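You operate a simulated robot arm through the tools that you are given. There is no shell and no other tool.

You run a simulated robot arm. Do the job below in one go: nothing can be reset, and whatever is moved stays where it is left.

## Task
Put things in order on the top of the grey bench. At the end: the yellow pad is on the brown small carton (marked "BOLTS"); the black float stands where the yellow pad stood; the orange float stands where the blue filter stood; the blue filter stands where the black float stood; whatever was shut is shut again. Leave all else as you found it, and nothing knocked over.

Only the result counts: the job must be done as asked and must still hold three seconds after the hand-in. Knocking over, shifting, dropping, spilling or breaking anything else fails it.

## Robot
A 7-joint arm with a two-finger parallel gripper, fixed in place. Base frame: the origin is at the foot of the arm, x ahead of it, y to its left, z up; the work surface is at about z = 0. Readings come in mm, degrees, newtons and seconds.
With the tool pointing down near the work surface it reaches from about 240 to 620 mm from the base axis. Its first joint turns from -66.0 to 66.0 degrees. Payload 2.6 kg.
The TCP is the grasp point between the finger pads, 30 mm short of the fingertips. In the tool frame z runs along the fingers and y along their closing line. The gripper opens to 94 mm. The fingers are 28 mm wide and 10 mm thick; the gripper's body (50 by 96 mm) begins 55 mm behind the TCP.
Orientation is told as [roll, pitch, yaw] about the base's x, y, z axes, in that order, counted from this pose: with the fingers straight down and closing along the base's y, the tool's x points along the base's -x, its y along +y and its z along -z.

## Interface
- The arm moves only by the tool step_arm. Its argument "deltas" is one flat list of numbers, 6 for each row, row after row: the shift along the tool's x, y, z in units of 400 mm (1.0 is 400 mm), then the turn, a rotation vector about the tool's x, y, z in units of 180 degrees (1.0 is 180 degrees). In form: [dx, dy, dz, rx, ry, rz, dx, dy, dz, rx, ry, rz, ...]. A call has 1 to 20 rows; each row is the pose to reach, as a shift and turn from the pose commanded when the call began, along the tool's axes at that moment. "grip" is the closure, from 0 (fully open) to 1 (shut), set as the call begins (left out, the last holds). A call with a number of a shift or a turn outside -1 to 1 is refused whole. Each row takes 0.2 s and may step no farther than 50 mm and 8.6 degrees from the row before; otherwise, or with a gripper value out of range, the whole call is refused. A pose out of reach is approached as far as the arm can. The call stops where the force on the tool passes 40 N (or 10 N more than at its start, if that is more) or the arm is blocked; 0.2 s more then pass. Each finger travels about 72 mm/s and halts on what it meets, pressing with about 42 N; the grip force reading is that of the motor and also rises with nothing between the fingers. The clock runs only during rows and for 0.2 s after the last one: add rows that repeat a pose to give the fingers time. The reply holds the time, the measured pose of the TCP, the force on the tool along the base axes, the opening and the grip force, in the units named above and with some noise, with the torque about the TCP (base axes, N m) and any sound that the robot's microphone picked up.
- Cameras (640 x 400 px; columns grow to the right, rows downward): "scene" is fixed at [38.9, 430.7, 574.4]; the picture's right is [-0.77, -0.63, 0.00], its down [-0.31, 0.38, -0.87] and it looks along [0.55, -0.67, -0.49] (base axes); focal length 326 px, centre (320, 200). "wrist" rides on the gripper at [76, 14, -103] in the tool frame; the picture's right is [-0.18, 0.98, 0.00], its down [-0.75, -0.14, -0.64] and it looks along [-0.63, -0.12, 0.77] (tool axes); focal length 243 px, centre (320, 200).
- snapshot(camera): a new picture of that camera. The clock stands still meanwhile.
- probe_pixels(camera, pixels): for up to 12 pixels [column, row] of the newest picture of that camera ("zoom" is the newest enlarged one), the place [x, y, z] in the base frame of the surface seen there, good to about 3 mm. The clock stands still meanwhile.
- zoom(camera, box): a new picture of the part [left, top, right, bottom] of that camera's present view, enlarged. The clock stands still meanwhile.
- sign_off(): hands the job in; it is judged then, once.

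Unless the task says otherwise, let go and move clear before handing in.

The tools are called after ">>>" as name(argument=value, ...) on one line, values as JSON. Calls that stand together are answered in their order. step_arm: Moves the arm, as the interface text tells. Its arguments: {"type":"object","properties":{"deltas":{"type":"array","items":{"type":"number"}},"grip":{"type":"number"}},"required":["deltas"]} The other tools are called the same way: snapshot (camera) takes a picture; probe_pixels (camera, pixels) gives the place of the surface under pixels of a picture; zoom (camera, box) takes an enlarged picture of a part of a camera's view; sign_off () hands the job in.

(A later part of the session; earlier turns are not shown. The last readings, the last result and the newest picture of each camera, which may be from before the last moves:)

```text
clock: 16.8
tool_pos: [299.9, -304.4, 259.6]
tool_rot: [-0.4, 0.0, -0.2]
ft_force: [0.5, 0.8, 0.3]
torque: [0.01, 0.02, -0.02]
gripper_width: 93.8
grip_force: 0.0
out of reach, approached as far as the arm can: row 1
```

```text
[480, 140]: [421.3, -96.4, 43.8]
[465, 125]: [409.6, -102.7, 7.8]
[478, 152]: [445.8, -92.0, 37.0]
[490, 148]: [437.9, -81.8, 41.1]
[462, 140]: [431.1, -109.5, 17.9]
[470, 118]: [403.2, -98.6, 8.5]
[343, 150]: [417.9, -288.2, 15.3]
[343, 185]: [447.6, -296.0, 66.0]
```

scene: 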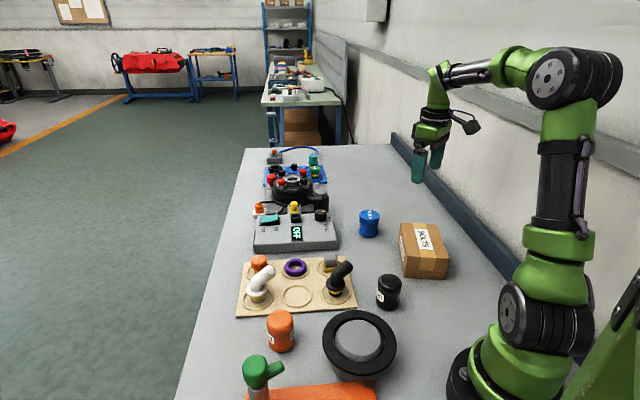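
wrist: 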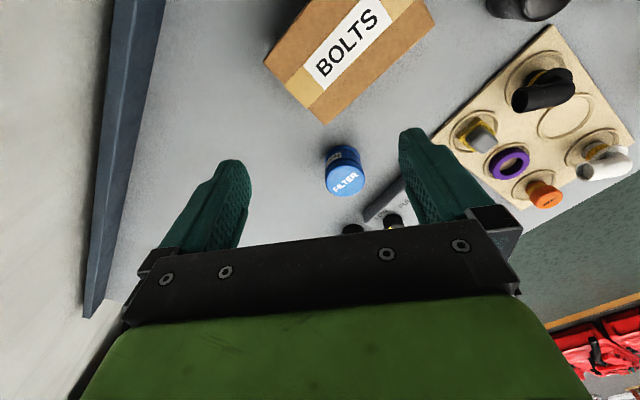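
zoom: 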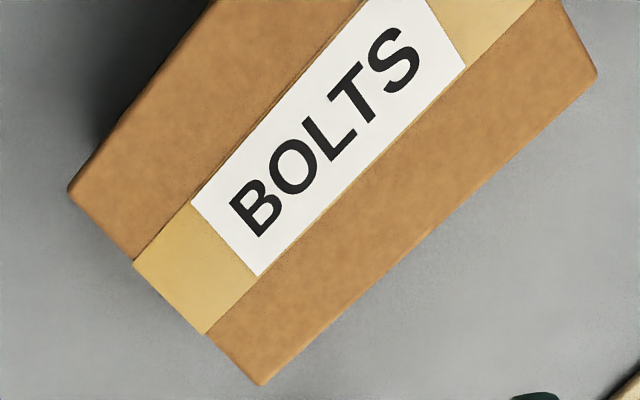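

The block in the tray is a yellow sponge slab with a plain grey handle and no label. Before deciding it's the pad, I'll look straight down into the gap between the pot's ring and its grey dome.

>>> step_arm(deltas=[0.0037, 0.0935, 0.0275, 0, 0, 0, 0.0075, 0.187, 0.055, 0, 0, 0, 0.0112, 0.2805, 0.0825, 0, 0, 0, 0.015, 0.374, 0.11, 0, 0, 0, 0.0187, 0.4675, 0.1375, 0, 0, 0, 0.0225, 0.561, 0.165, 0, 0, 0, 0.0262, 0.6545, 0.1925, 0, 0, 0, 0.03, 0.748, 0.22, 0, 0, 0, 0.0337, 0.8415, 0.2475, 0, 0, 0, 0.0375, 0.935, 0.275, 0, 0, 0])

>>> snapshot(camera="wrist")

>>> snapshot(camera="scene")

```text
clock: 19.0
tool_pos: [282.4, 67.9, 143.8]
tool_rot: [-0.3, 0.0, 0.0]
ft_force: [0.4, 0.5, 0.0]
torque: [0.05, 0.01, 0.0]
gripper_width: 94.2
grip_force: 0.0
```

```text
taken
```

wrist: 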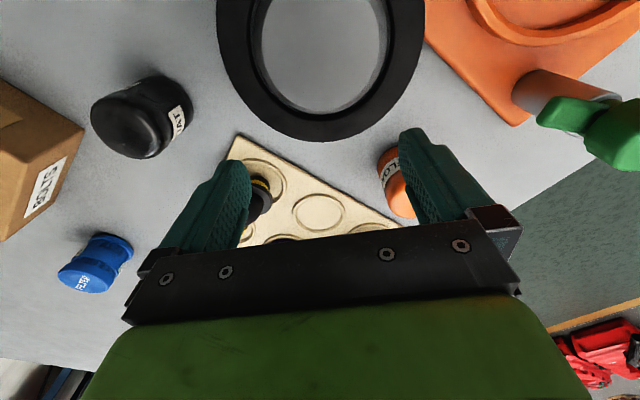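

```text
taken
```

scene: 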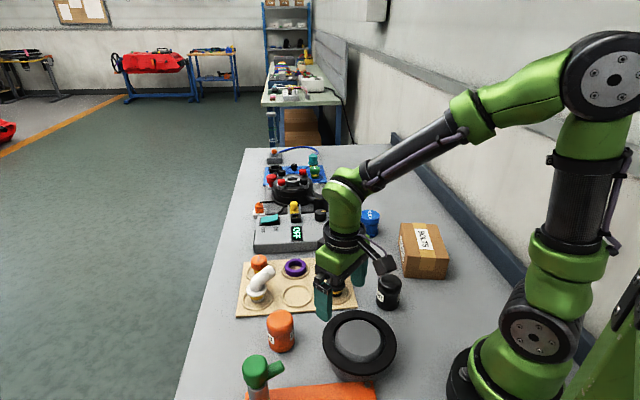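

>>> zoom(camera="wrist", box=[210, 0, 430, 145])

>>> zoom(camera="wrist", box=[235, 60, 315, 125])

>>> probe_pixels(camera="wrist", pixels=[[320, 40], [262, 50], [257, 50], [253, 50], [320, 112], [320, 116], [320, 108], [320, 120], [384, 40], [388, 40], [265, 20], [300, 108]])

>>> zoom(camera="wrist", box=[80, 60, 200, 180])

```text
2.76 times, centred on (320, 72) of wrist
```

zoom: 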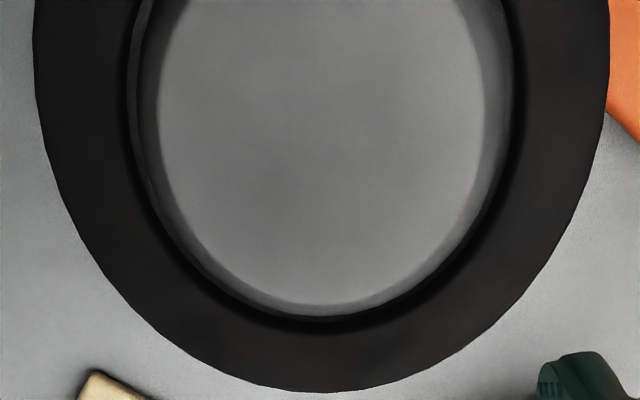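

```text
6.15 times, centred on (275, 92) of wrist
```

zoom: 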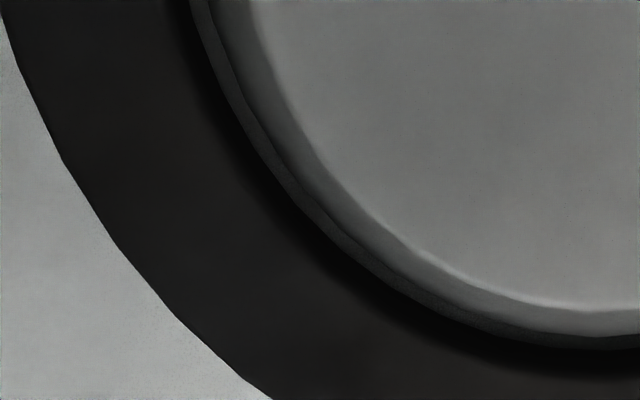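

```text
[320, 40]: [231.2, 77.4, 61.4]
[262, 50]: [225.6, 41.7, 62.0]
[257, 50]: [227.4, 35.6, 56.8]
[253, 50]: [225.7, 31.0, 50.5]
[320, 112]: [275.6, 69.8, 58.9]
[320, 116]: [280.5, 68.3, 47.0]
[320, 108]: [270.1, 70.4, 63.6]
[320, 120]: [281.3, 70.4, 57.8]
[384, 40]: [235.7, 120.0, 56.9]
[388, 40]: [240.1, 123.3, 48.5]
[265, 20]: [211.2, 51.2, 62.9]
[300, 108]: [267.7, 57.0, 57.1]
```

```text
3.33 times, centred on (140, 120) of wrist
```

zoom: 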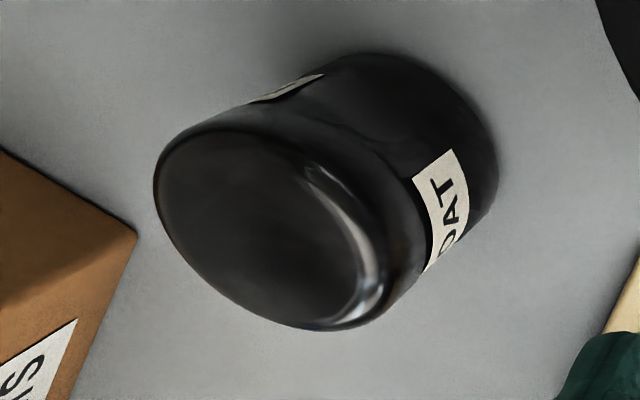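

The pot turns out to be one stepped grey body with a black bumper ring, and it has nothing to grip or open. That makes the sponge slab with the grey handle in the tray the only yellow pad on the bench. I'll go above the tray to measure it and the neighbours accurately.

>>> step_arm(deltas=[-0.044, -0.0765, -0.038, 0, 0, 0, -0.088, -0.153, -0.076, 0, 0, 0, -0.132, -0.2295, -0.114, 0, 0, 0, -0.176, -0.306, -0.152, 0, 0, 0, -0.22, -0.3825, -0.19, 0, 0, 0])

>>> snapshot(camera="wrist")

>>> zoom(camera="scene", box=[340, 190, 500, 320])

```text
clock: 20.2
tool_pos: [368.7, -84.8, 222.0]
tool_rot: [-0.3, 0.0, -0.1]
ft_force: [0.4, -0.1, 0.4]
torque: [0.02, -0.04, -0.02]
gripper_width: 94.1
grip_force: 0.0
```

```text
taken
```

wrist: 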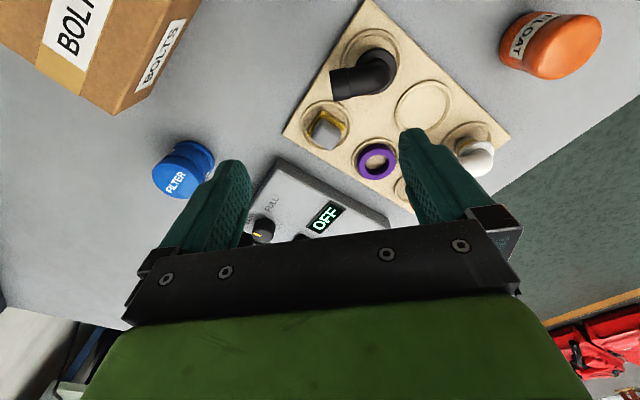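

```text
3.08 times, centred on (420, 255) of scene
```

zoom: 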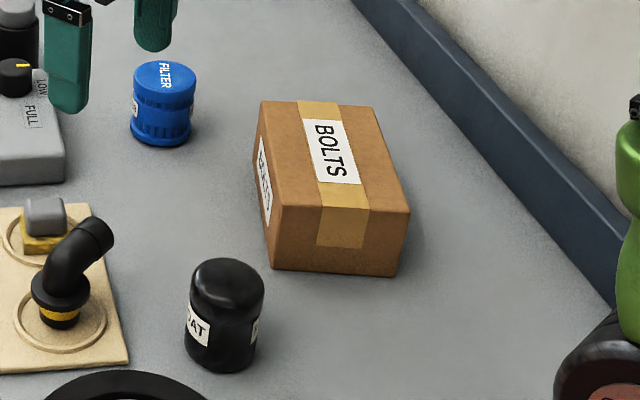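

I have the tray and the carton in view. I'll zoom on both in the wrist picture and probe the pad, the black elbow, and the carton's near face and top edges.

>>> zoom(camera="wrist", box=[0, 0, 210, 130])

>>> zoom(camera="wrist", box=[280, 0, 440, 180])

>>> probe_pixels(camera="wrist", pixels=[[120, 100], [140, 75], [160, 50], [180, 25], [130, 70], [150, 40], [90, 90], [60, 75], [40, 60], [100, 30], [130, 20], [30, 20]])

>>> probe_pixels(camera="wrist", pixels=[[326, 131], [340, 122], [312, 122], [322, 146], [330, 112], [348, 130], [308, 137], [345, 148], [376, 160], [338, 80], [385, 70], [370, 50]])

```text
3.05 times, centred on (105, 65) of wrist
```

zoom: 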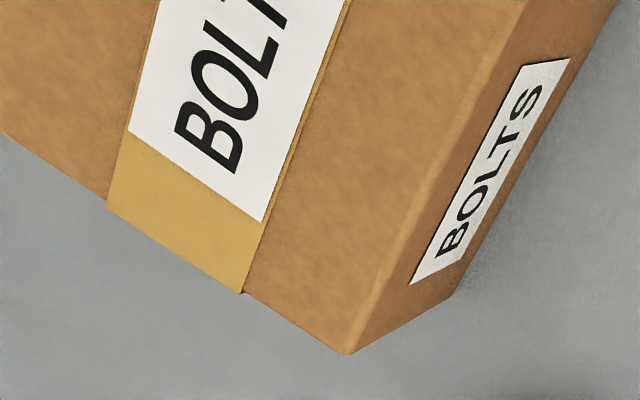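

```text
2.22 times, centred on (360, 90) of wrist
```

zoom: 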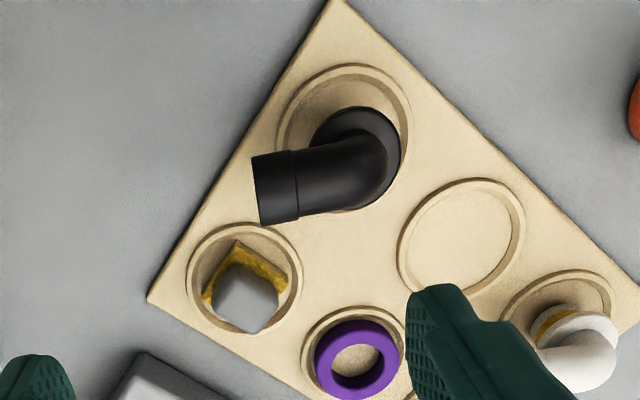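

```text
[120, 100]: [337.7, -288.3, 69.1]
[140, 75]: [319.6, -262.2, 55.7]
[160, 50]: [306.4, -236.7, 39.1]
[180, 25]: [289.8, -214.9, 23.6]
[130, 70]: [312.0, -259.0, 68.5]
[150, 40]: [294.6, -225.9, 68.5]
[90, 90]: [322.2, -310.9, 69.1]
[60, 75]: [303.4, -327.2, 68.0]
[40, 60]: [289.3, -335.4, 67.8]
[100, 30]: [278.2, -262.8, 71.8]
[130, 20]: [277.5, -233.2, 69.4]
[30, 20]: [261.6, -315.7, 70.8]
```

```text
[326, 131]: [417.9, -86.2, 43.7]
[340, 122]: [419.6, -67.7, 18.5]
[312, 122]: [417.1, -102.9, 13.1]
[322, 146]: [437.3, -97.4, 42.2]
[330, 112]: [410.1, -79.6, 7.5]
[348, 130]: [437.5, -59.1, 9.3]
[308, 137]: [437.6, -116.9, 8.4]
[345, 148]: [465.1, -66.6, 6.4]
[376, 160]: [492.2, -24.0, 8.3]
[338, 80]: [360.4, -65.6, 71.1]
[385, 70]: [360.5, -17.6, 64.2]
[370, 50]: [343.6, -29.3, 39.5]
```

The carton's left face is now about 9 mm outward and turned about −2° compared with the start. I'll restore it with a flat two-finger push at yaw ≈35°, with both open fingers bearing on that face. First I'll move to a standoff above it.

>>> step_arm(deltas=[0.0142, -0.0571, 0.03, 0, 0, -0.0323, 0.0283, -0.1142, 0.06, 0, 0, -0.0646, 0.0425, -0.1712, 0.09, 0, 0, -0.0969, 0.0567, -0.2283, 0.12, 0, 0, -0.1293, 0.0708, -0.2854, 0.15, 0, 0, -0.1616, 0.085, -0.3425, 0.18, 0, 0, -0.1939])

>>> snapshot(camera="scene")

>>> snapshot(camera="wrist")

```text
clock: 21.6
tool_pos: [335.9, -220.3, 150.4]
tool_rot: [-0.2, 0.2, 34.9]
ft_force: [0.1, 0.1, -0.2]
torque: [-0.01, -0.04, -0.02]
gripper_width: 94.1
grip_force: 0.1
```

```text
taken
```

scene: 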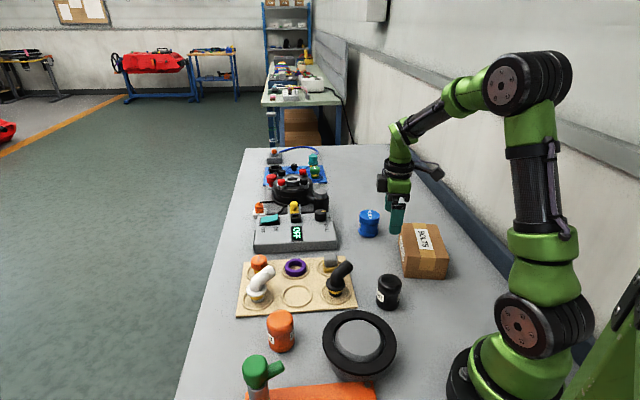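

```text
taken
```

wrist: 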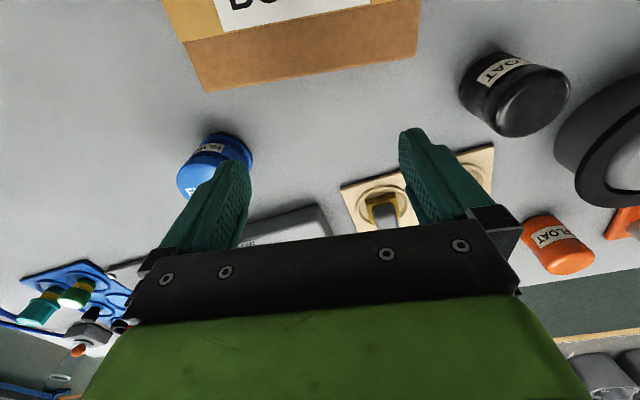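

The elbow is high and the fingers stand about 20 mm off the carton face. Next I'll lower to z≈45 beside it.

>>> step_arm(deltas=[0, 0, 0.0875, 0, 0, 0, 0, 0, 0.175, 0, 0, 0, 0, 0, 0.2625, 0, 0, 0])

>>> zoom(camera="scene", box=[340, 190, 500, 320])

>>> snapshot(camera="wrist")

```text
clock: 22.4
tool_pos: [338.5, -219.3, 47.1]
tool_rot: [-0.3, 0.1, 34.9]
ft_force: [-0.5, 0.4, -0.6]
torque: [0.01, 0.01, 0.0]
gripper_width: 93.9
grip_force: 0.0
```

```text
3.08 times, centred on (420, 255) of scene
```

zoom: 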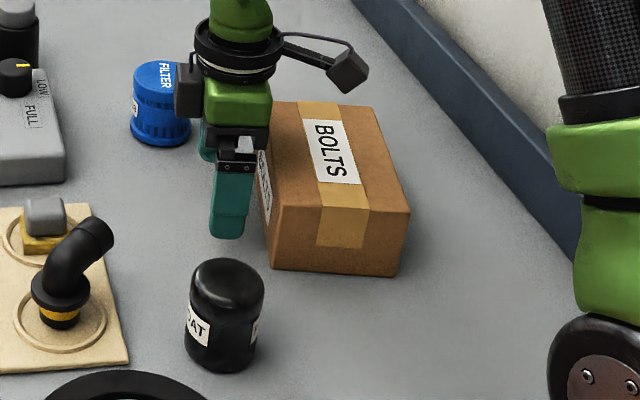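

```text
taken
```

wrist: 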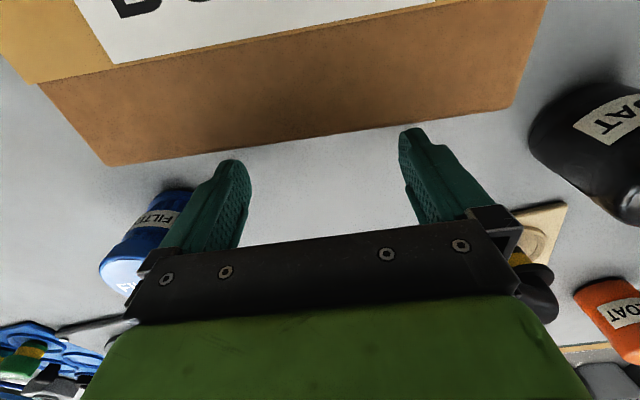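

The fingers are low beside the face with a gap of about 24 mm. I'll close the gap first, then push in small steps and compare the scene zoom each time.

>>> step_arm(deltas=[0.03, 0, 0, 0, 0, 0, 0.058, 0, 0, 0, 0, 0])

>>> step_arm(deltas=[0.006, 0, 0, 0, 0, 0, 0.012, 0, 0, 0, 0, 0])

>>> zoom(camera="scene", box=[340, 190, 500, 320])

```text
clock: 23.0
tool_pos: [319.0, -235.0, 46.6]
tool_rot: [-0.3, 0.1, 34.8]
ft_force: [-0.7, -0.3, 0.2]
torque: [-0.01, 0.01, -0.01]
gripper_width: 94.3
grip_force: 0.0
```

```text
clock: 23.6
tool_pos: [314.4, -237.9, 45.6]
tool_rot: [-0.3, 0.2, 34.9]
ft_force: [0.9, 0.2, 0.0]
torque: [0.04, 0.01, 0.0]
gripper_width: 93.7
grip_force: 0.1
```

```text
3.08 times, centred on (420, 255) of scene
```

zoom: 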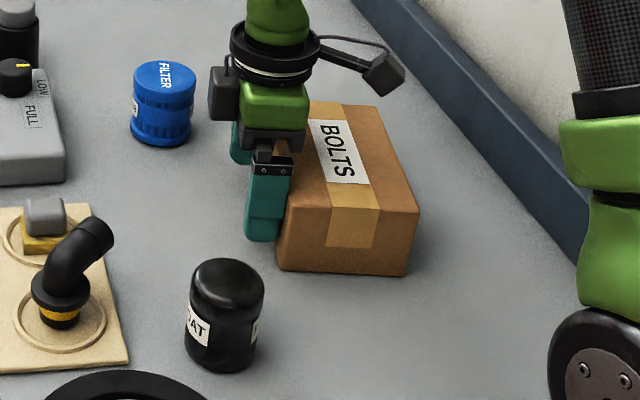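

The carton slid back with very little force. I'll check both finger contacts in the wrist view, and read the carton corners at higher zoom.

>>> snapshot(camera="wrist")

>>> zoom(camera="scene", box=[390, 212, 470, 287])

```text
taken
```

wrist: 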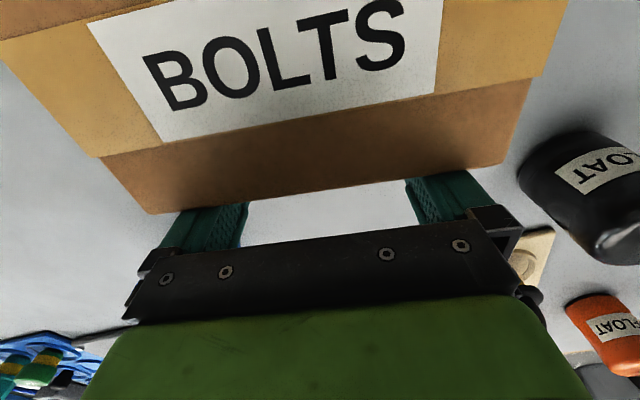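

```text
5.33 times, centred on (430, 250) of scene
```

zoom: 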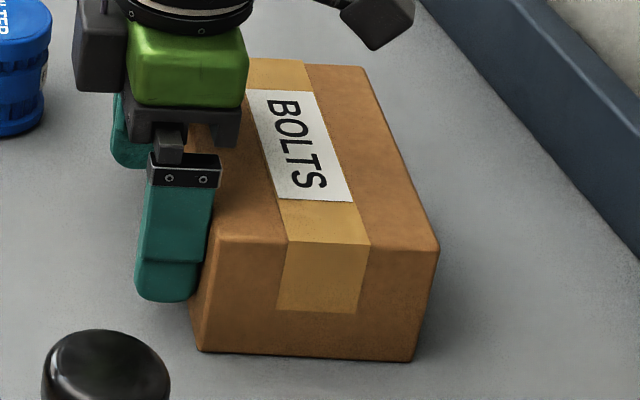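

The front of the carton still needs about 6 mm and the back about 1–2 mm, which means roughly 4 mm more at the centre and another 1.5° of turn. I'll make that small corrective push.

>>> step_arm(deltas=[0.0055, 0, 0, 0, 0, -0.004, 0.011, 0, 0, 0, 0, -0.008, 0.011, 0, 0, 0, 0, -0.008])

>>> zoom(camera="scene", box=[340, 190, 500, 320])

>>> zoom(camera="scene", box=[390, 212, 470, 287])

```text
clock: 24.4
tool_pos: [309.6, -239.4, 46.0]
tool_rot: [-0.2, 0.2, 36.4]
ft_force: [-0.2, 0.1, -0.5]
torque: [-0.01, 0.0, -0.01]
gripper_width: 93.9
grip_force: 0.1
```

```text
3.08 times, centred on (420, 255) of scene
```

zoom: 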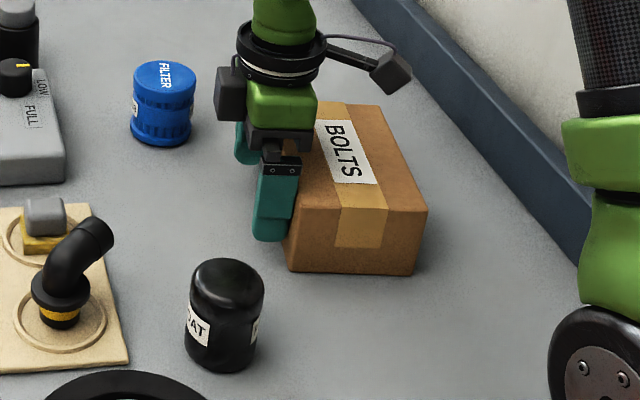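

```text
5.33 times, centred on (430, 250) of scene
```

zoom: 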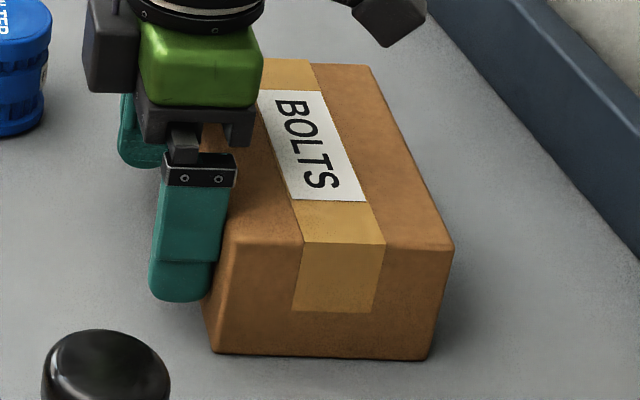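

The carton's front corners are now at (427,208), (414,275) and (289,271) in the zoom, which match the starting picture. I'll back off, lift away and compare the whole carton.

>>> step_arm(deltas=[-0.035, 0, 0, 0, 0, 0, -0.07, 0, 0, 0, 0, 0, -0.07, 0, -0.1, 0, 0, 0, -0.07, 0, -0.2, 0, 0, 0, -0.07, 0, -0.3, 0, 0, 0, -0.07, 0, -0.4, 0, 0, 0])

>>> zoom(camera="scene", box=[340, 190, 500, 320])

>>> snapshot(camera="scene")

```text
clock: 25.8
tool_pos: [328.6, -220.1, 205.5]
tool_rot: [-0.2, 0.2, 36.3]
ft_force: [-0.4, 0.1, 0.3]
torque: [0.01, -0.01, 0.0]
gripper_width: 94.0
grip_force: 0.1
```

```text
3.08 times, centred on (420, 255) of scene
```

zoom: 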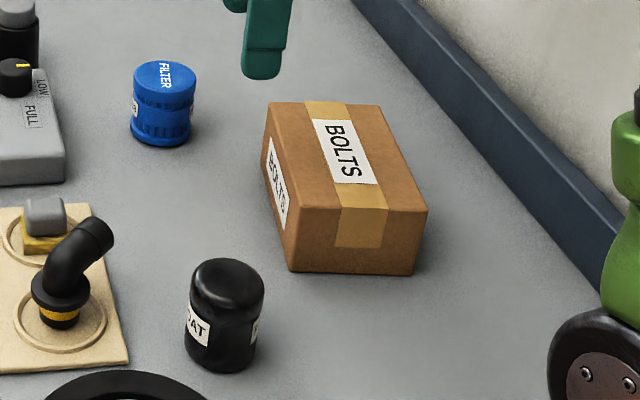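

```text
taken
```

scene: 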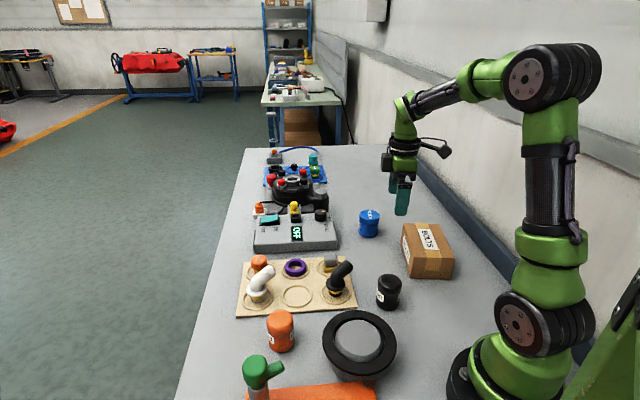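

The carton looks the same as at the start. I'll repeat the very first probes at the same pixels to confirm.

>>> probe_pixels(camera="scene", pixels=[[427, 238], [403, 225], [440, 222], [412, 257], [452, 257], [420, 277]])

>>> zoom(camera="scene", box=[220, 230, 380, 330])

>>> zoom(camera="scene", box=[220, 280, 412, 400])

```text
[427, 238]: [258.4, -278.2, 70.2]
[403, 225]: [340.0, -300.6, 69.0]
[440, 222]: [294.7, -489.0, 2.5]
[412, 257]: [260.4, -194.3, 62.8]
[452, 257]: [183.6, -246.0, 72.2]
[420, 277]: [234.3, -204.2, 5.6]
```

```text
4.00 times, centred on (300, 280) of scene
```

zoom: 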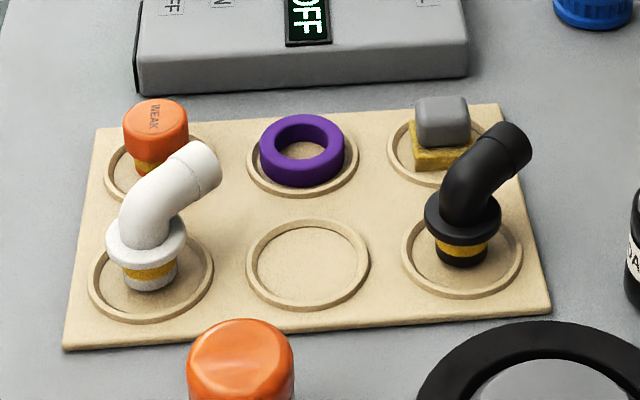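

```text
3.33 times, centred on (316, 340) of scene
```

zoom: 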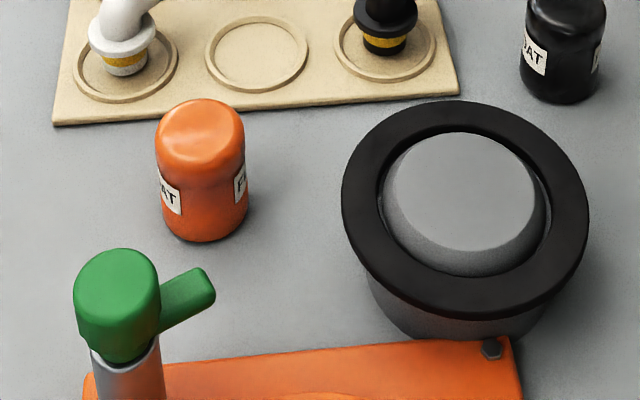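

The carton is back where it started, within the probe accuracy, and the tray, pot and floats are unchanged. I'll now go above the grey and yellow pad for precise measurement.

>>> step_arm(deltas=[-0.0628, 0.0212, 0.0231, 0, 0, 0.0336, -0.1256, 0.0423, 0.0463, 0, 0, 0.0672, -0.1884, 0.0635, 0.0694, 0, 0, 0.1008, -0.2511, 0.0847, 0.0925, 0, 0, 0.1345, -0.3139, 0.1058, 0.1157, 0, 0, 0.1681, -0.3767, 0.127, 0.1388, 0, 0, 0.2017])

>>> snapshot(camera="wrist")

>>> snapshot(camera="scene")

```text
clock: 27.2
tool_pos: [423.5, -92.2, 149.5]
tool_rot: [-0.3, 0.0, -0.2]
ft_force: [-0.5, -0.1, 0.0]
torque: [0.04, -0.02, 0.0]
gripper_width: 93.9
grip_force: 0.1
```

```text
taken
```

wrist: 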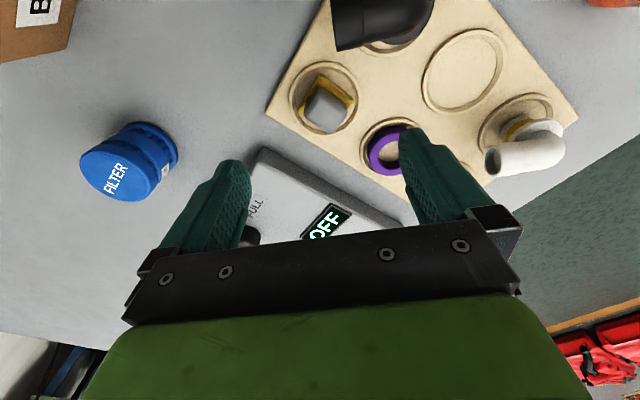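

```text
taken
```

scene: 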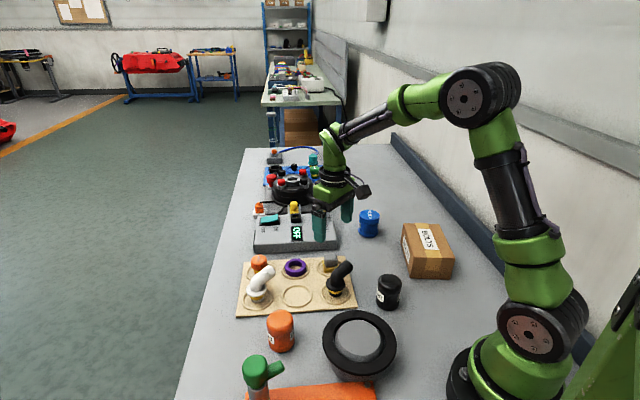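

>>> zoom(camera="wrist", box=[270, 50, 390, 145])

>>> zoom(camera="wrist", box=[160, 130, 460, 250])

```text
4.21 times, centred on (330, 98) of wrist
```

zoom: 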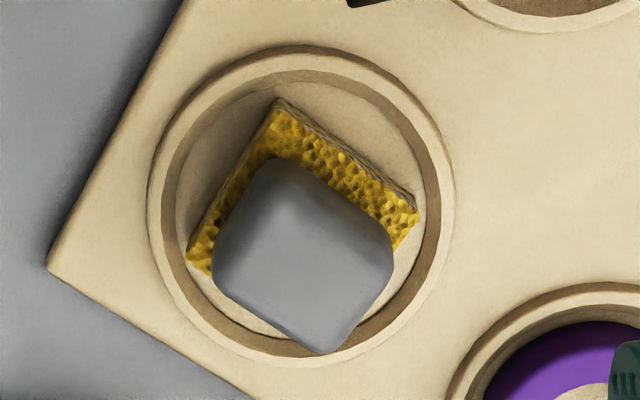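

```text
2.13 times, centred on (310, 190) of wrist
```

zoom: 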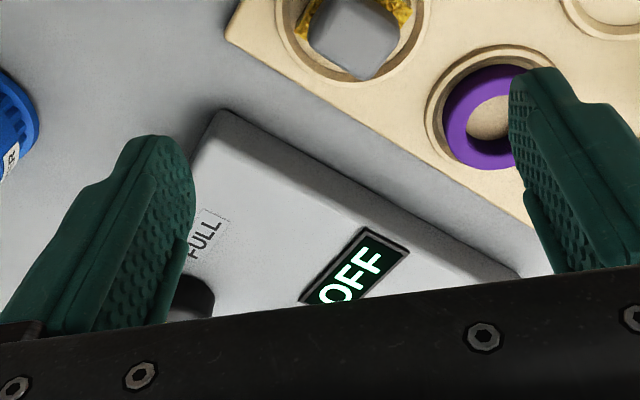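

I see the pad as a block about 28–30 mm square on a 40 mm slab, centred near (426,−88) and turned about 47°. I'll rotate the gripper to yaw −43° above it, partly close the fingers, and check alignment.

>>> step_arm(deltas=[-0.001, 0.0016, 0.0125, 0, 0, 0.0398, -0.0021, 0.0032, 0.025, 0, 0, 0.0796, -0.0031, 0.0048, 0.0375, 0, 0, 0.1194, -0.0042, 0.0063, 0.05, 0, 0, 0.1593, -0.0052, 0.0079, 0.0625, 0, 0, 0.1991, -0.0063, 0.0095, 0.075, 0, 0, 0.2389], grip=0.38)

>>> snapshot(camera="wrist")

>>> zoom(camera="scene", box=[240, 190, 400, 320])

```text
clock: 28.6
tool_pos: [428.2, -88.8, 118.7]
tool_rot: [-0.2, -0.3, -43.1]
ft_force: [0.4, 0.4, 0.1]
torque: [-0.05, 0.0, -0.04]
gripper_width: 58.2
grip_force: 0.1
```

```text
taken
```

wrist: 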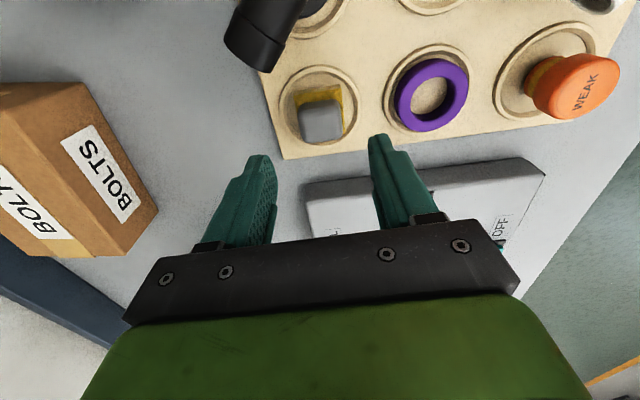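

```text
3.08 times, centred on (320, 255) of scene
```

zoom: 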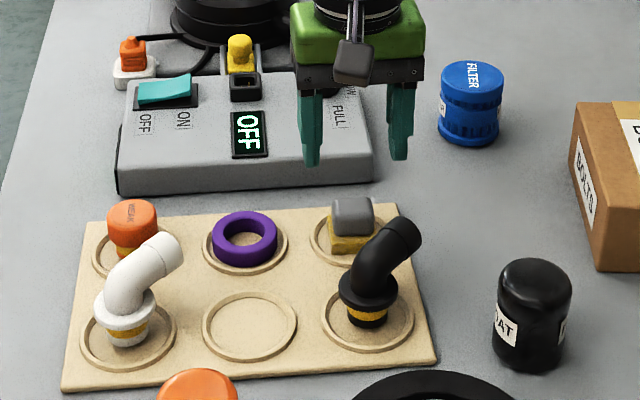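

The block sits at about (320,122) in the wrist view, close to the predicted spot. I'll zoom in to refine its centre and turn.

>>> zoom(camera="wrist", box=[270, 60, 370, 160])

>>> probe_pixels(camera="wrist", pixels=[[319, 120], [306, 112], [338, 110], [336, 132], [306, 135], [300, 95], [352, 92], [290, 105], [320, 70], [322, 150], [280, 110], [355, 110]])

```text
4.00 times, centred on (320, 110) of wrist
```

zoom: 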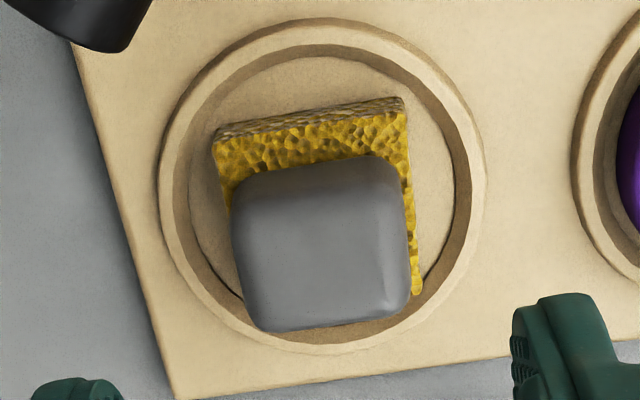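

```text
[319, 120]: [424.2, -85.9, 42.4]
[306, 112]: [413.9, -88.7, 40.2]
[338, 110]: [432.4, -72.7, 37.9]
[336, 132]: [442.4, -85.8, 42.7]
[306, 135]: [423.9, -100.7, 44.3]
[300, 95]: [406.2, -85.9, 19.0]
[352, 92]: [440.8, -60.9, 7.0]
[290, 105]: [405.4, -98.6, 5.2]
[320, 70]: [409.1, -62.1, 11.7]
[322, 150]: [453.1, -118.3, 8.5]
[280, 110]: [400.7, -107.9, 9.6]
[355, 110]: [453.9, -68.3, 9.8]
```

The block's centre is near (426,−86) and it's turned about 4° more than the gripper. I'll correct both and descend so the fingertips stay just above the sponge slab.

>>> step_arm(deltas=[0.0088, 0.0013, 0.03, 0, 0, 0.022, 0.0088, 0.0013, 0.08, 0, 0, 0.022, 0.0088, 0.0013, 0.13, 0, 0, 0.022, 0.0088, 0.0013, 0.166, 0, 0, 0.022])

>>> snapshot(camera="wrist")

>>> zoom(camera="scene", box=[280, 210, 400, 310])

```text
clock: 29.6
tool_pos: [424.0, -85.1, 50.7]
tool_rot: [-0.1, -0.2, -47.0]
ft_force: [-0.2, 0.2, 0.6]
torque: [-0.02, 0.02, 0.0]
gripper_width: 58.4
grip_force: 0.1
```

```text
taken
```

wrist: 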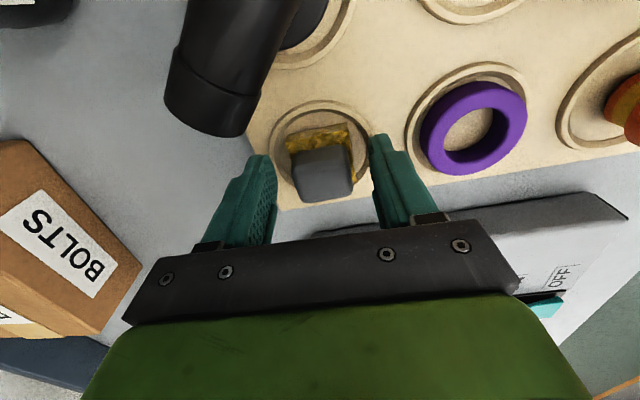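

```text
4.00 times, centred on (340, 260) of scene
```

zoom: 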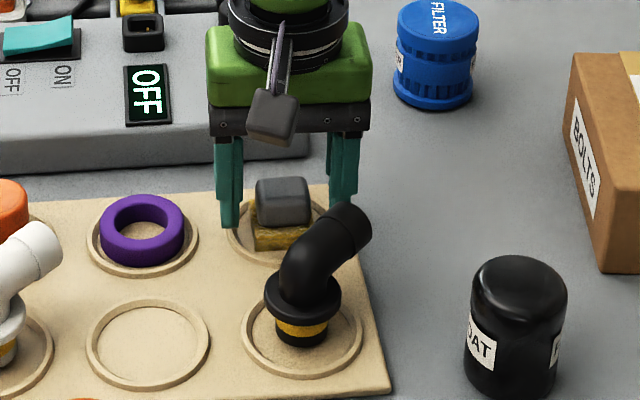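

The fingers straddle the grey block on both sides, clear of the elbow and the purple ring. I'll shift 3 mm along tool x to centre and close.

>>> step_arm(deltas=[0.0075, 0, 0, 0, 0, 0])

>>> step_arm(deltas=[0, 0, 0, 0, 0, 0, 0, 0, 0, 0, 0, 0, 0, 0, 0, 0, 0, 0, 0, 0, 0, 0, 0, 0], grip=1)

>>> snapshot(camera="wrist")

>>> zoom(camera="scene", box=[280, 210, 400, 310])

```text
clock: 30.0
tool_pos: [422.8, -83.5, 51.9]
tool_rot: [-0.1, -0.2, -46.9]
ft_force: [-0.7, 0.1, 0.5]
torque: [0.02, -0.02, 0.01]
gripper_width: 58.5
grip_force: 0.1
```

```text
clock: 31.0
tool_pos: [422.3, -83.2, 50.4]
tool_rot: [-0.2, -0.2, -47.0]
ft_force: [-0.5, 0.4, -0.8]
torque: [0.01, -0.03, -0.01]
gripper_width: 32.6
grip_force: 42.0
```

```text
taken
```

wrist: 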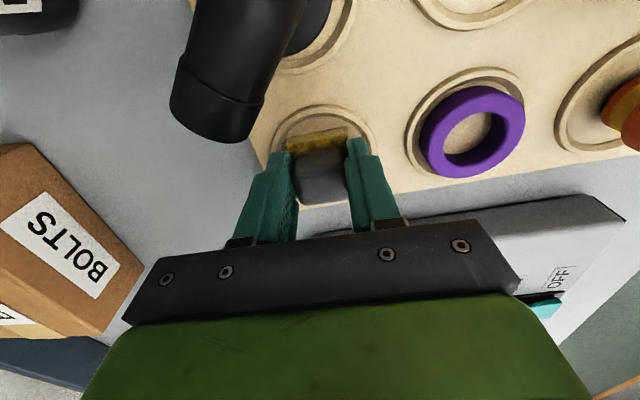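

```text
4.00 times, centred on (340, 260) of scene
```

zoom: 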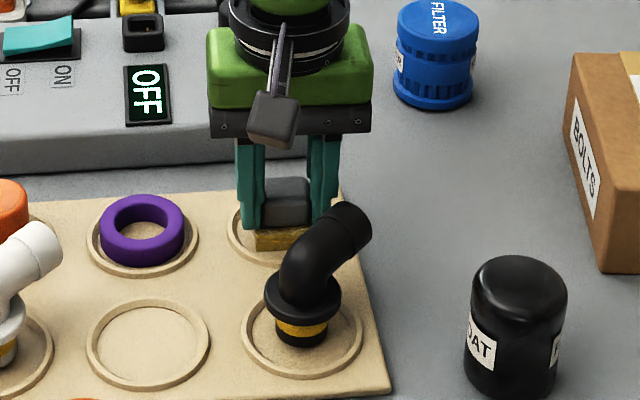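

The grip holds at 32.6 mm width and 42 N. I'll lift straight up a bit and check whether the yellow slab comes along.

>>> step_arm(deltas=[0, 0, -0.04, 0, 0, 0, 0, 0, -0.1, 0, 0, 0, 0, 0, -0.17, 0, 0, 0])

>>> snapshot(camera="wrist")

>>> zoom(camera="scene", box=[280, 190, 400, 310])

```text
clock: 31.8
tool_pos: [423.1, -85.3, 122.7]
tool_rot: [-0.2, -0.2, -46.9]
ft_force: [0.2, 0.7, -0.5]
torque: [-0.03, 0.04, 0.03]
gripper_width: 32.6
grip_force: 42.7
```

```text
taken
```

wrist: 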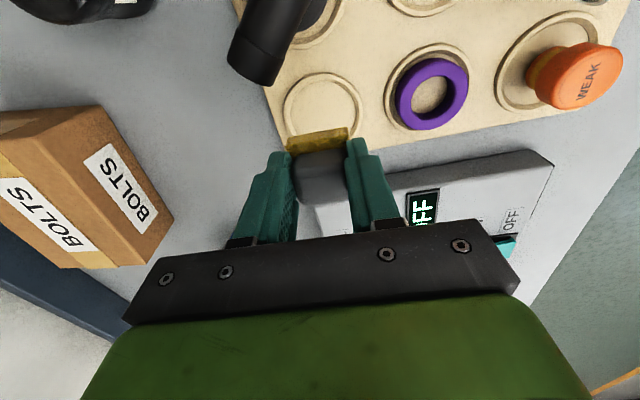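

```text
3.33 times, centred on (340, 250) of scene
```

zoom: 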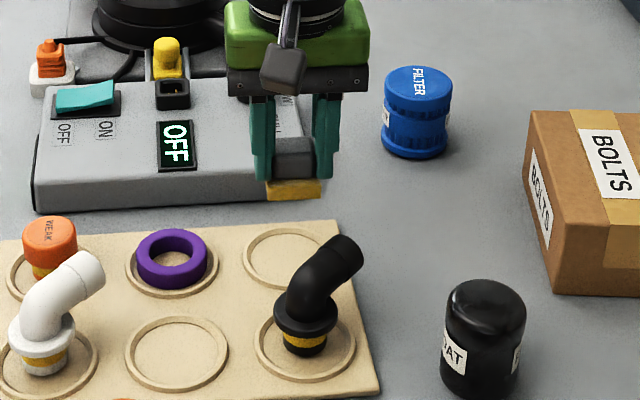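

The block and slab lifted as one piece, and the tray cell is now empty. I'll raise it and carry it over the middle of the carton.

>>> step_arm(deltas=[0, 0, -0.075, 0, 0, 0, 0, 0, -0.15, 0, 0, 0, -0.0105, -0.0886, -0.15, 0, 0, 0, -0.0211, -0.1771, -0.15, 0, 0, 0, -0.0316, -0.2657, -0.15, 0, 0, 0, -0.0421, -0.3543, -0.15, 0, 0, 0, -0.0526, -0.4429, -0.15, 0, 0, 0, -0.0632, -0.5314, -0.15, 0, 0, 0, -0.0737, -0.62, -0.15, 0, 0, 0])

>>> snapshot(camera="wrist")

>>> snapshot(camera="scene")

```text
clock: 33.8
tool_pos: [259.2, -275.3, 180.9]
tool_rot: [-0.1, -0.2, -47.1]
ft_force: [-1.0, -0.1, 0.0]
torque: [0.04, -0.01, -0.02]
gripper_width: 32.8
grip_force: 42.4
```

```text
taken
```

wrist: 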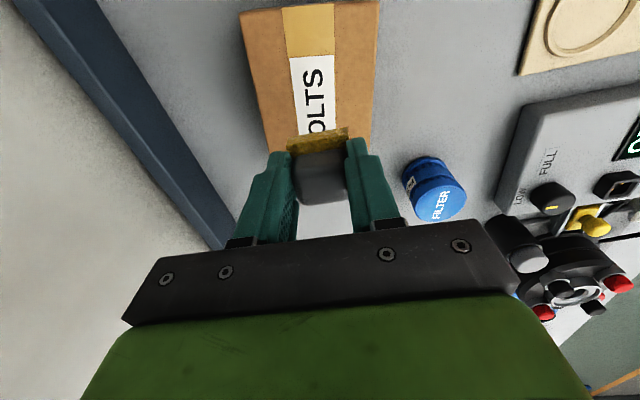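

```text
taken
```

scene: 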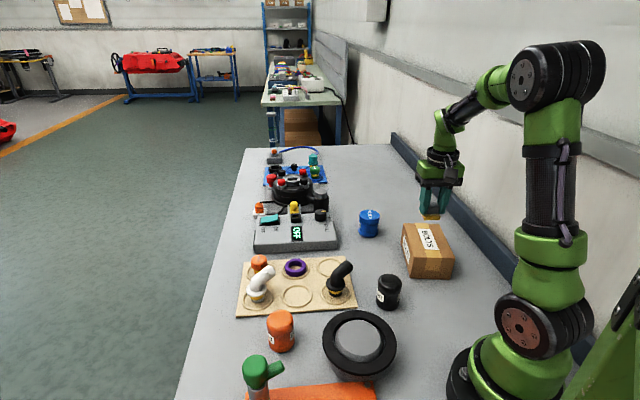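

The pad is above the carton's centre. I'll lower to just above the top, then feel for contact in small steps.

>>> step_arm(deltas=[0, 0, 0.05, 0, 0, 0, 0, 0, 0.105, 0, 0, 0, 0, 0, 0.155, 0, 0, 0])

>>> step_arm(deltas=[0, 0, 0.003, 0, 0, 0, 0, 0, 0.006, 0, 0, 0])

>>> zoom(camera="scene", box=[390, 190, 470, 290])

```text
clock: 34.6
tool_pos: [261.3, -275.8, 119.0]
tool_rot: [0.0, -0.2, -46.9]
ft_force: [0.1, 0.0, -0.6]
torque: [-0.01, 0.01, 0.01]
gripper_width: 32.3
grip_force: 42.2
```

```text
clock: 35.2
tool_pos: [261.4, -274.4, 116.7]
tool_rot: [-0.1, -0.2, -47.0]
ft_force: [-0.2, 0.1, 0.2]
torque: [-0.03, -0.02, 0.01]
gripper_width: 32.7
grip_force: 42.1
```

```text
4.00 times, centred on (430, 240) of scene
```

zoom: 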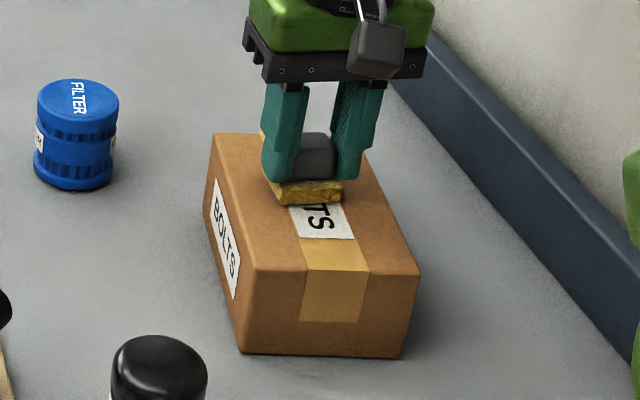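

There's no contact force yet at z=116.7. I'll keep lowering 1 mm at a time.

>>> step_arm(deltas=[0, 0, 0.0025, 0, 0, 0, 0, 0, 0.005, 0, 0, 0])

>>> step_arm(deltas=[0, 0, 0.0025, 0, 0, 0, 0, 0, 0.0025, 0, 0, 0])

>>> step_arm(deltas=[0, 0, 0.0025, 0, 0, 0, 0, 0, 0.0025, 0, 0, 0])

>>> step_arm(deltas=[0, 0, 0.0025, 0, 0, 0, 0, 0, 0.0025, 0, 0, 0])

```text
clock: 35.8
tool_pos: [260.6, -274.0, 114.3]
tool_rot: [-0.1, -0.3, -47.0]
ft_force: [0.6, -0.8, -0.3]
torque: [-0.01, -0.01, 0.02]
gripper_width: 32.5
grip_force: 41.3
```

```text
clock: 36.4
tool_pos: [261.4, -272.7, 114.7]
tool_rot: [-0.1, -0.3, -47.0]
ft_force: [-0.1, -0.7, 0.5]
torque: [-0.02, 0.03, 0.03]
gripper_width: 32.4
grip_force: 42.3
```

```text
clock: 37.0
tool_pos: [262.1, -274.8, 112.7]
tool_rot: [0.0, -0.2, -47.1]
ft_force: [-3.8, 3.4, 10.4]
torque: [0.15, 0.08, 0.02]
gripper_width: 32.6
grip_force: 42.4
```

```text
clock: 37.6
tool_pos: [262.3, -274.6, 113.2]
tool_rot: [-0.1, -0.3, -47.2]
ft_force: [-6.6, 7.8, 24.4]
torque: [0.23, 0.15, -0.03]
gripper_width: 32.6
grip_force: 41.7
```

Contact reached with about 24 N. I'll relieve it by a little over 1 mm and check before releasing.

>>> step_arm(deltas=[0, 0, -0.0038, 0, 0, 0, 0, 0, -0.0038, 0, 0, 0])

>>> zoom(camera="scene", box=[340, 190, 500, 320])

```text
clock: 38.2
tool_pos: [262.1, -276.0, 114.0]
tool_rot: [-0.2, -0.3, -47.0]
ft_force: [-0.7, 2.1, 10.8]
torque: [0.04, -0.11, 0.02]
gripper_width: 32.5
grip_force: 42.7
```

```text
3.08 times, centred on (420, 255) of scene
```

zoom: 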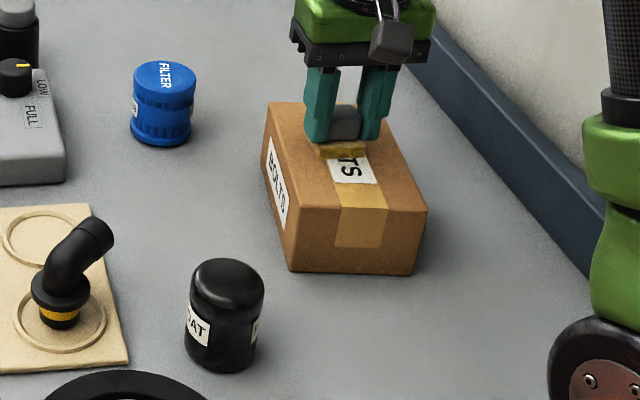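

The carton hasn't moved and the contact force is down to 11 N. I'll raise 0.8 mm more and open the fingers.

>>> step_arm(deltas=[0, 0, -0.002, 0, 0, 0])

>>> step_arm(deltas=[0, 0, 0, 0, 0, 0, 0, 0, 0, 0, 0, 0, 0, 0, 0, 0, 0, 0], grip=0.35)

>>> step_arm(deltas=[0, 0, -0.05, 0, 0, 0, 0, 0, -0.12, 0, 0, 0, 0, 0, -0.2, 0, 0, 0])

>>> zoom(camera="scene", box=[340, 190, 500, 320])

>>> snapshot(camera="wrist")

```text
clock: 38.6
tool_pos: [260.9, -274.5, 113.8]
tool_rot: [-0.2, -0.1, -47.0]
ft_force: [-0.1, 0.7, 0.4]
torque: [-0.01, -0.04, -0.03]
gripper_width: 32.8
grip_force: 41.8
```

```text
clock: 39.4
tool_pos: [261.6, -274.9, 115.0]
tool_rot: [-0.1, -0.3, -47.0]
ft_force: [0.1, -0.2, 0.0]
torque: [-0.01, -0.01, -0.03]
gripper_width: 61.4
grip_force: 0.1
```

```text
clock: 40.2
tool_pos: [260.6, -276.1, 195.6]
tool_rot: [-0.1, -0.1, -47.1]
ft_force: [-0.3, 0.2, 0.4]
torque: [-0.01, 0.02, 0.02]
gripper_width: 61.2
grip_force: 0.0
```

```text
3.08 times, centred on (420, 255) of scene
```

zoom: 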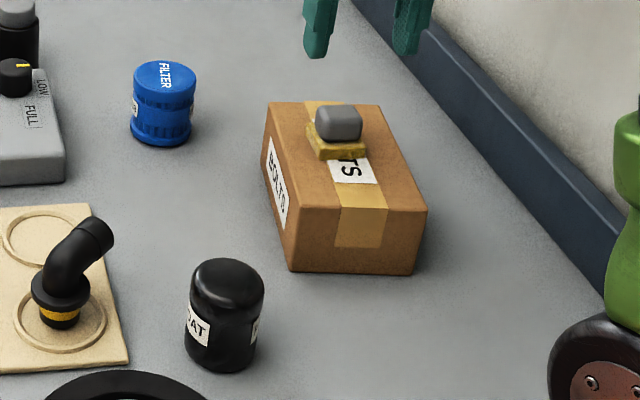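

```text
taken
```

wrist: 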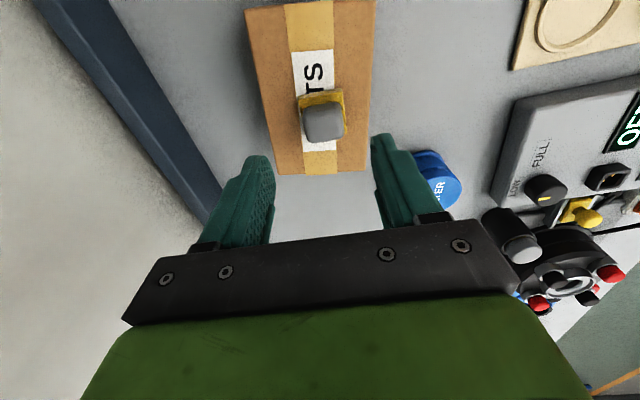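

The yellow pad stands centred on the carton. Next is the black float, so I'll move above it with yaw 0 and measure it.

>>> step_arm(deltas=[0.0491, 0.0526, 0.0018, 0, 0, -0.0373, 0.0981, 0.1051, 0.0036, 0, 0, -0.0746, 0.1472, 0.1577, 0.0054, 0, 0, -0.1119, 0.1963, 0.2103, 0.0071, 0, 0, -0.1492, 0.2454, 0.2629, 0.0089, 0, 0, -0.1865, 0.2944, 0.3154, 0.0107, 0, 0, -0.2238, 0.3435, 0.368, 0.0125, 0, 0, -0.2611], grip=0)

>>> snapshot(camera="wrist")

>>> snapshot(camera="scene")

```text
clock: 41.8
tool_pos: [273.6, -70.5, 187.1]
tool_rot: [-0.2, -0.1, 0.1]
ft_force: [0.1, 0.4, -1.0]
torque: [0.01, 0.03, 0.01]
gripper_width: 93.8
grip_force: 0.1
```

```text
taken
```

wrist: 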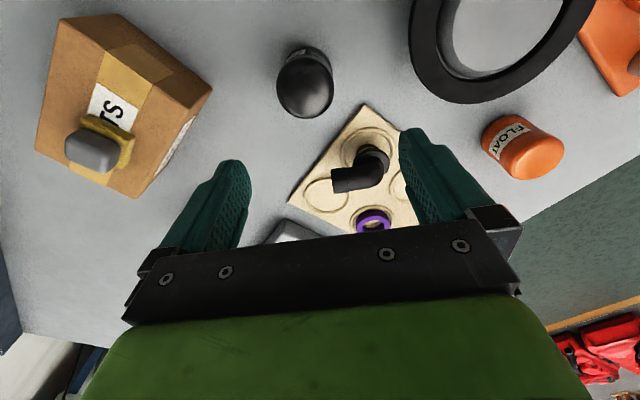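

```text
taken
```

scene: 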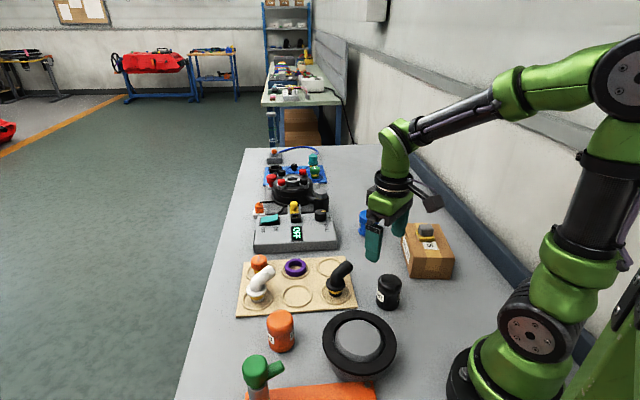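

>>> zoom(camera="wrist", box=[260, 30, 350, 130])

>>> probe_pixels(camera="wrist", pixels=[[304, 88], [282, 88], [326, 88], [304, 110], [304, 66], [290, 103], [320, 103], [285, 70], [325, 70], [305, 52], [300, 80], [312, 95]])

>>> probe_pixels(camera="scene", pixels=[[388, 281], [380, 285], [397, 285], [388, 276], [388, 288], [380, 300], [397, 302], [388, 306]])

```text
4.00 times, centred on (305, 80) of wrist
```

zoom: 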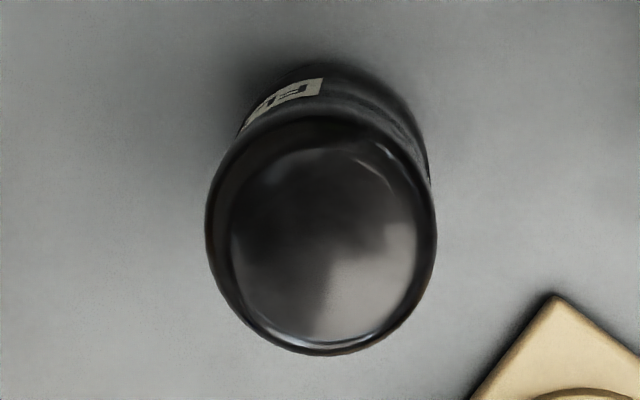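

```text
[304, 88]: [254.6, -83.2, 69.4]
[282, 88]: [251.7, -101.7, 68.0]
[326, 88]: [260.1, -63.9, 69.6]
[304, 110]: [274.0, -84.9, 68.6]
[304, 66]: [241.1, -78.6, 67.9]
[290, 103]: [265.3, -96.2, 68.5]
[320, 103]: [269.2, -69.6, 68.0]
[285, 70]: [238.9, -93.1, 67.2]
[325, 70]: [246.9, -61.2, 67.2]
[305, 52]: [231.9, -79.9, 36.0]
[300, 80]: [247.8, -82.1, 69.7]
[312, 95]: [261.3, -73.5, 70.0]
```

```text
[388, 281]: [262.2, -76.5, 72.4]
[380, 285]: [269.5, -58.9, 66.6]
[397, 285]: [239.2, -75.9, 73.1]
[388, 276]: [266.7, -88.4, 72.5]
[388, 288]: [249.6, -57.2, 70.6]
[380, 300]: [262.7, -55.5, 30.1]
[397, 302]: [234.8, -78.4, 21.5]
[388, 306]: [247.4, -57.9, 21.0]
```

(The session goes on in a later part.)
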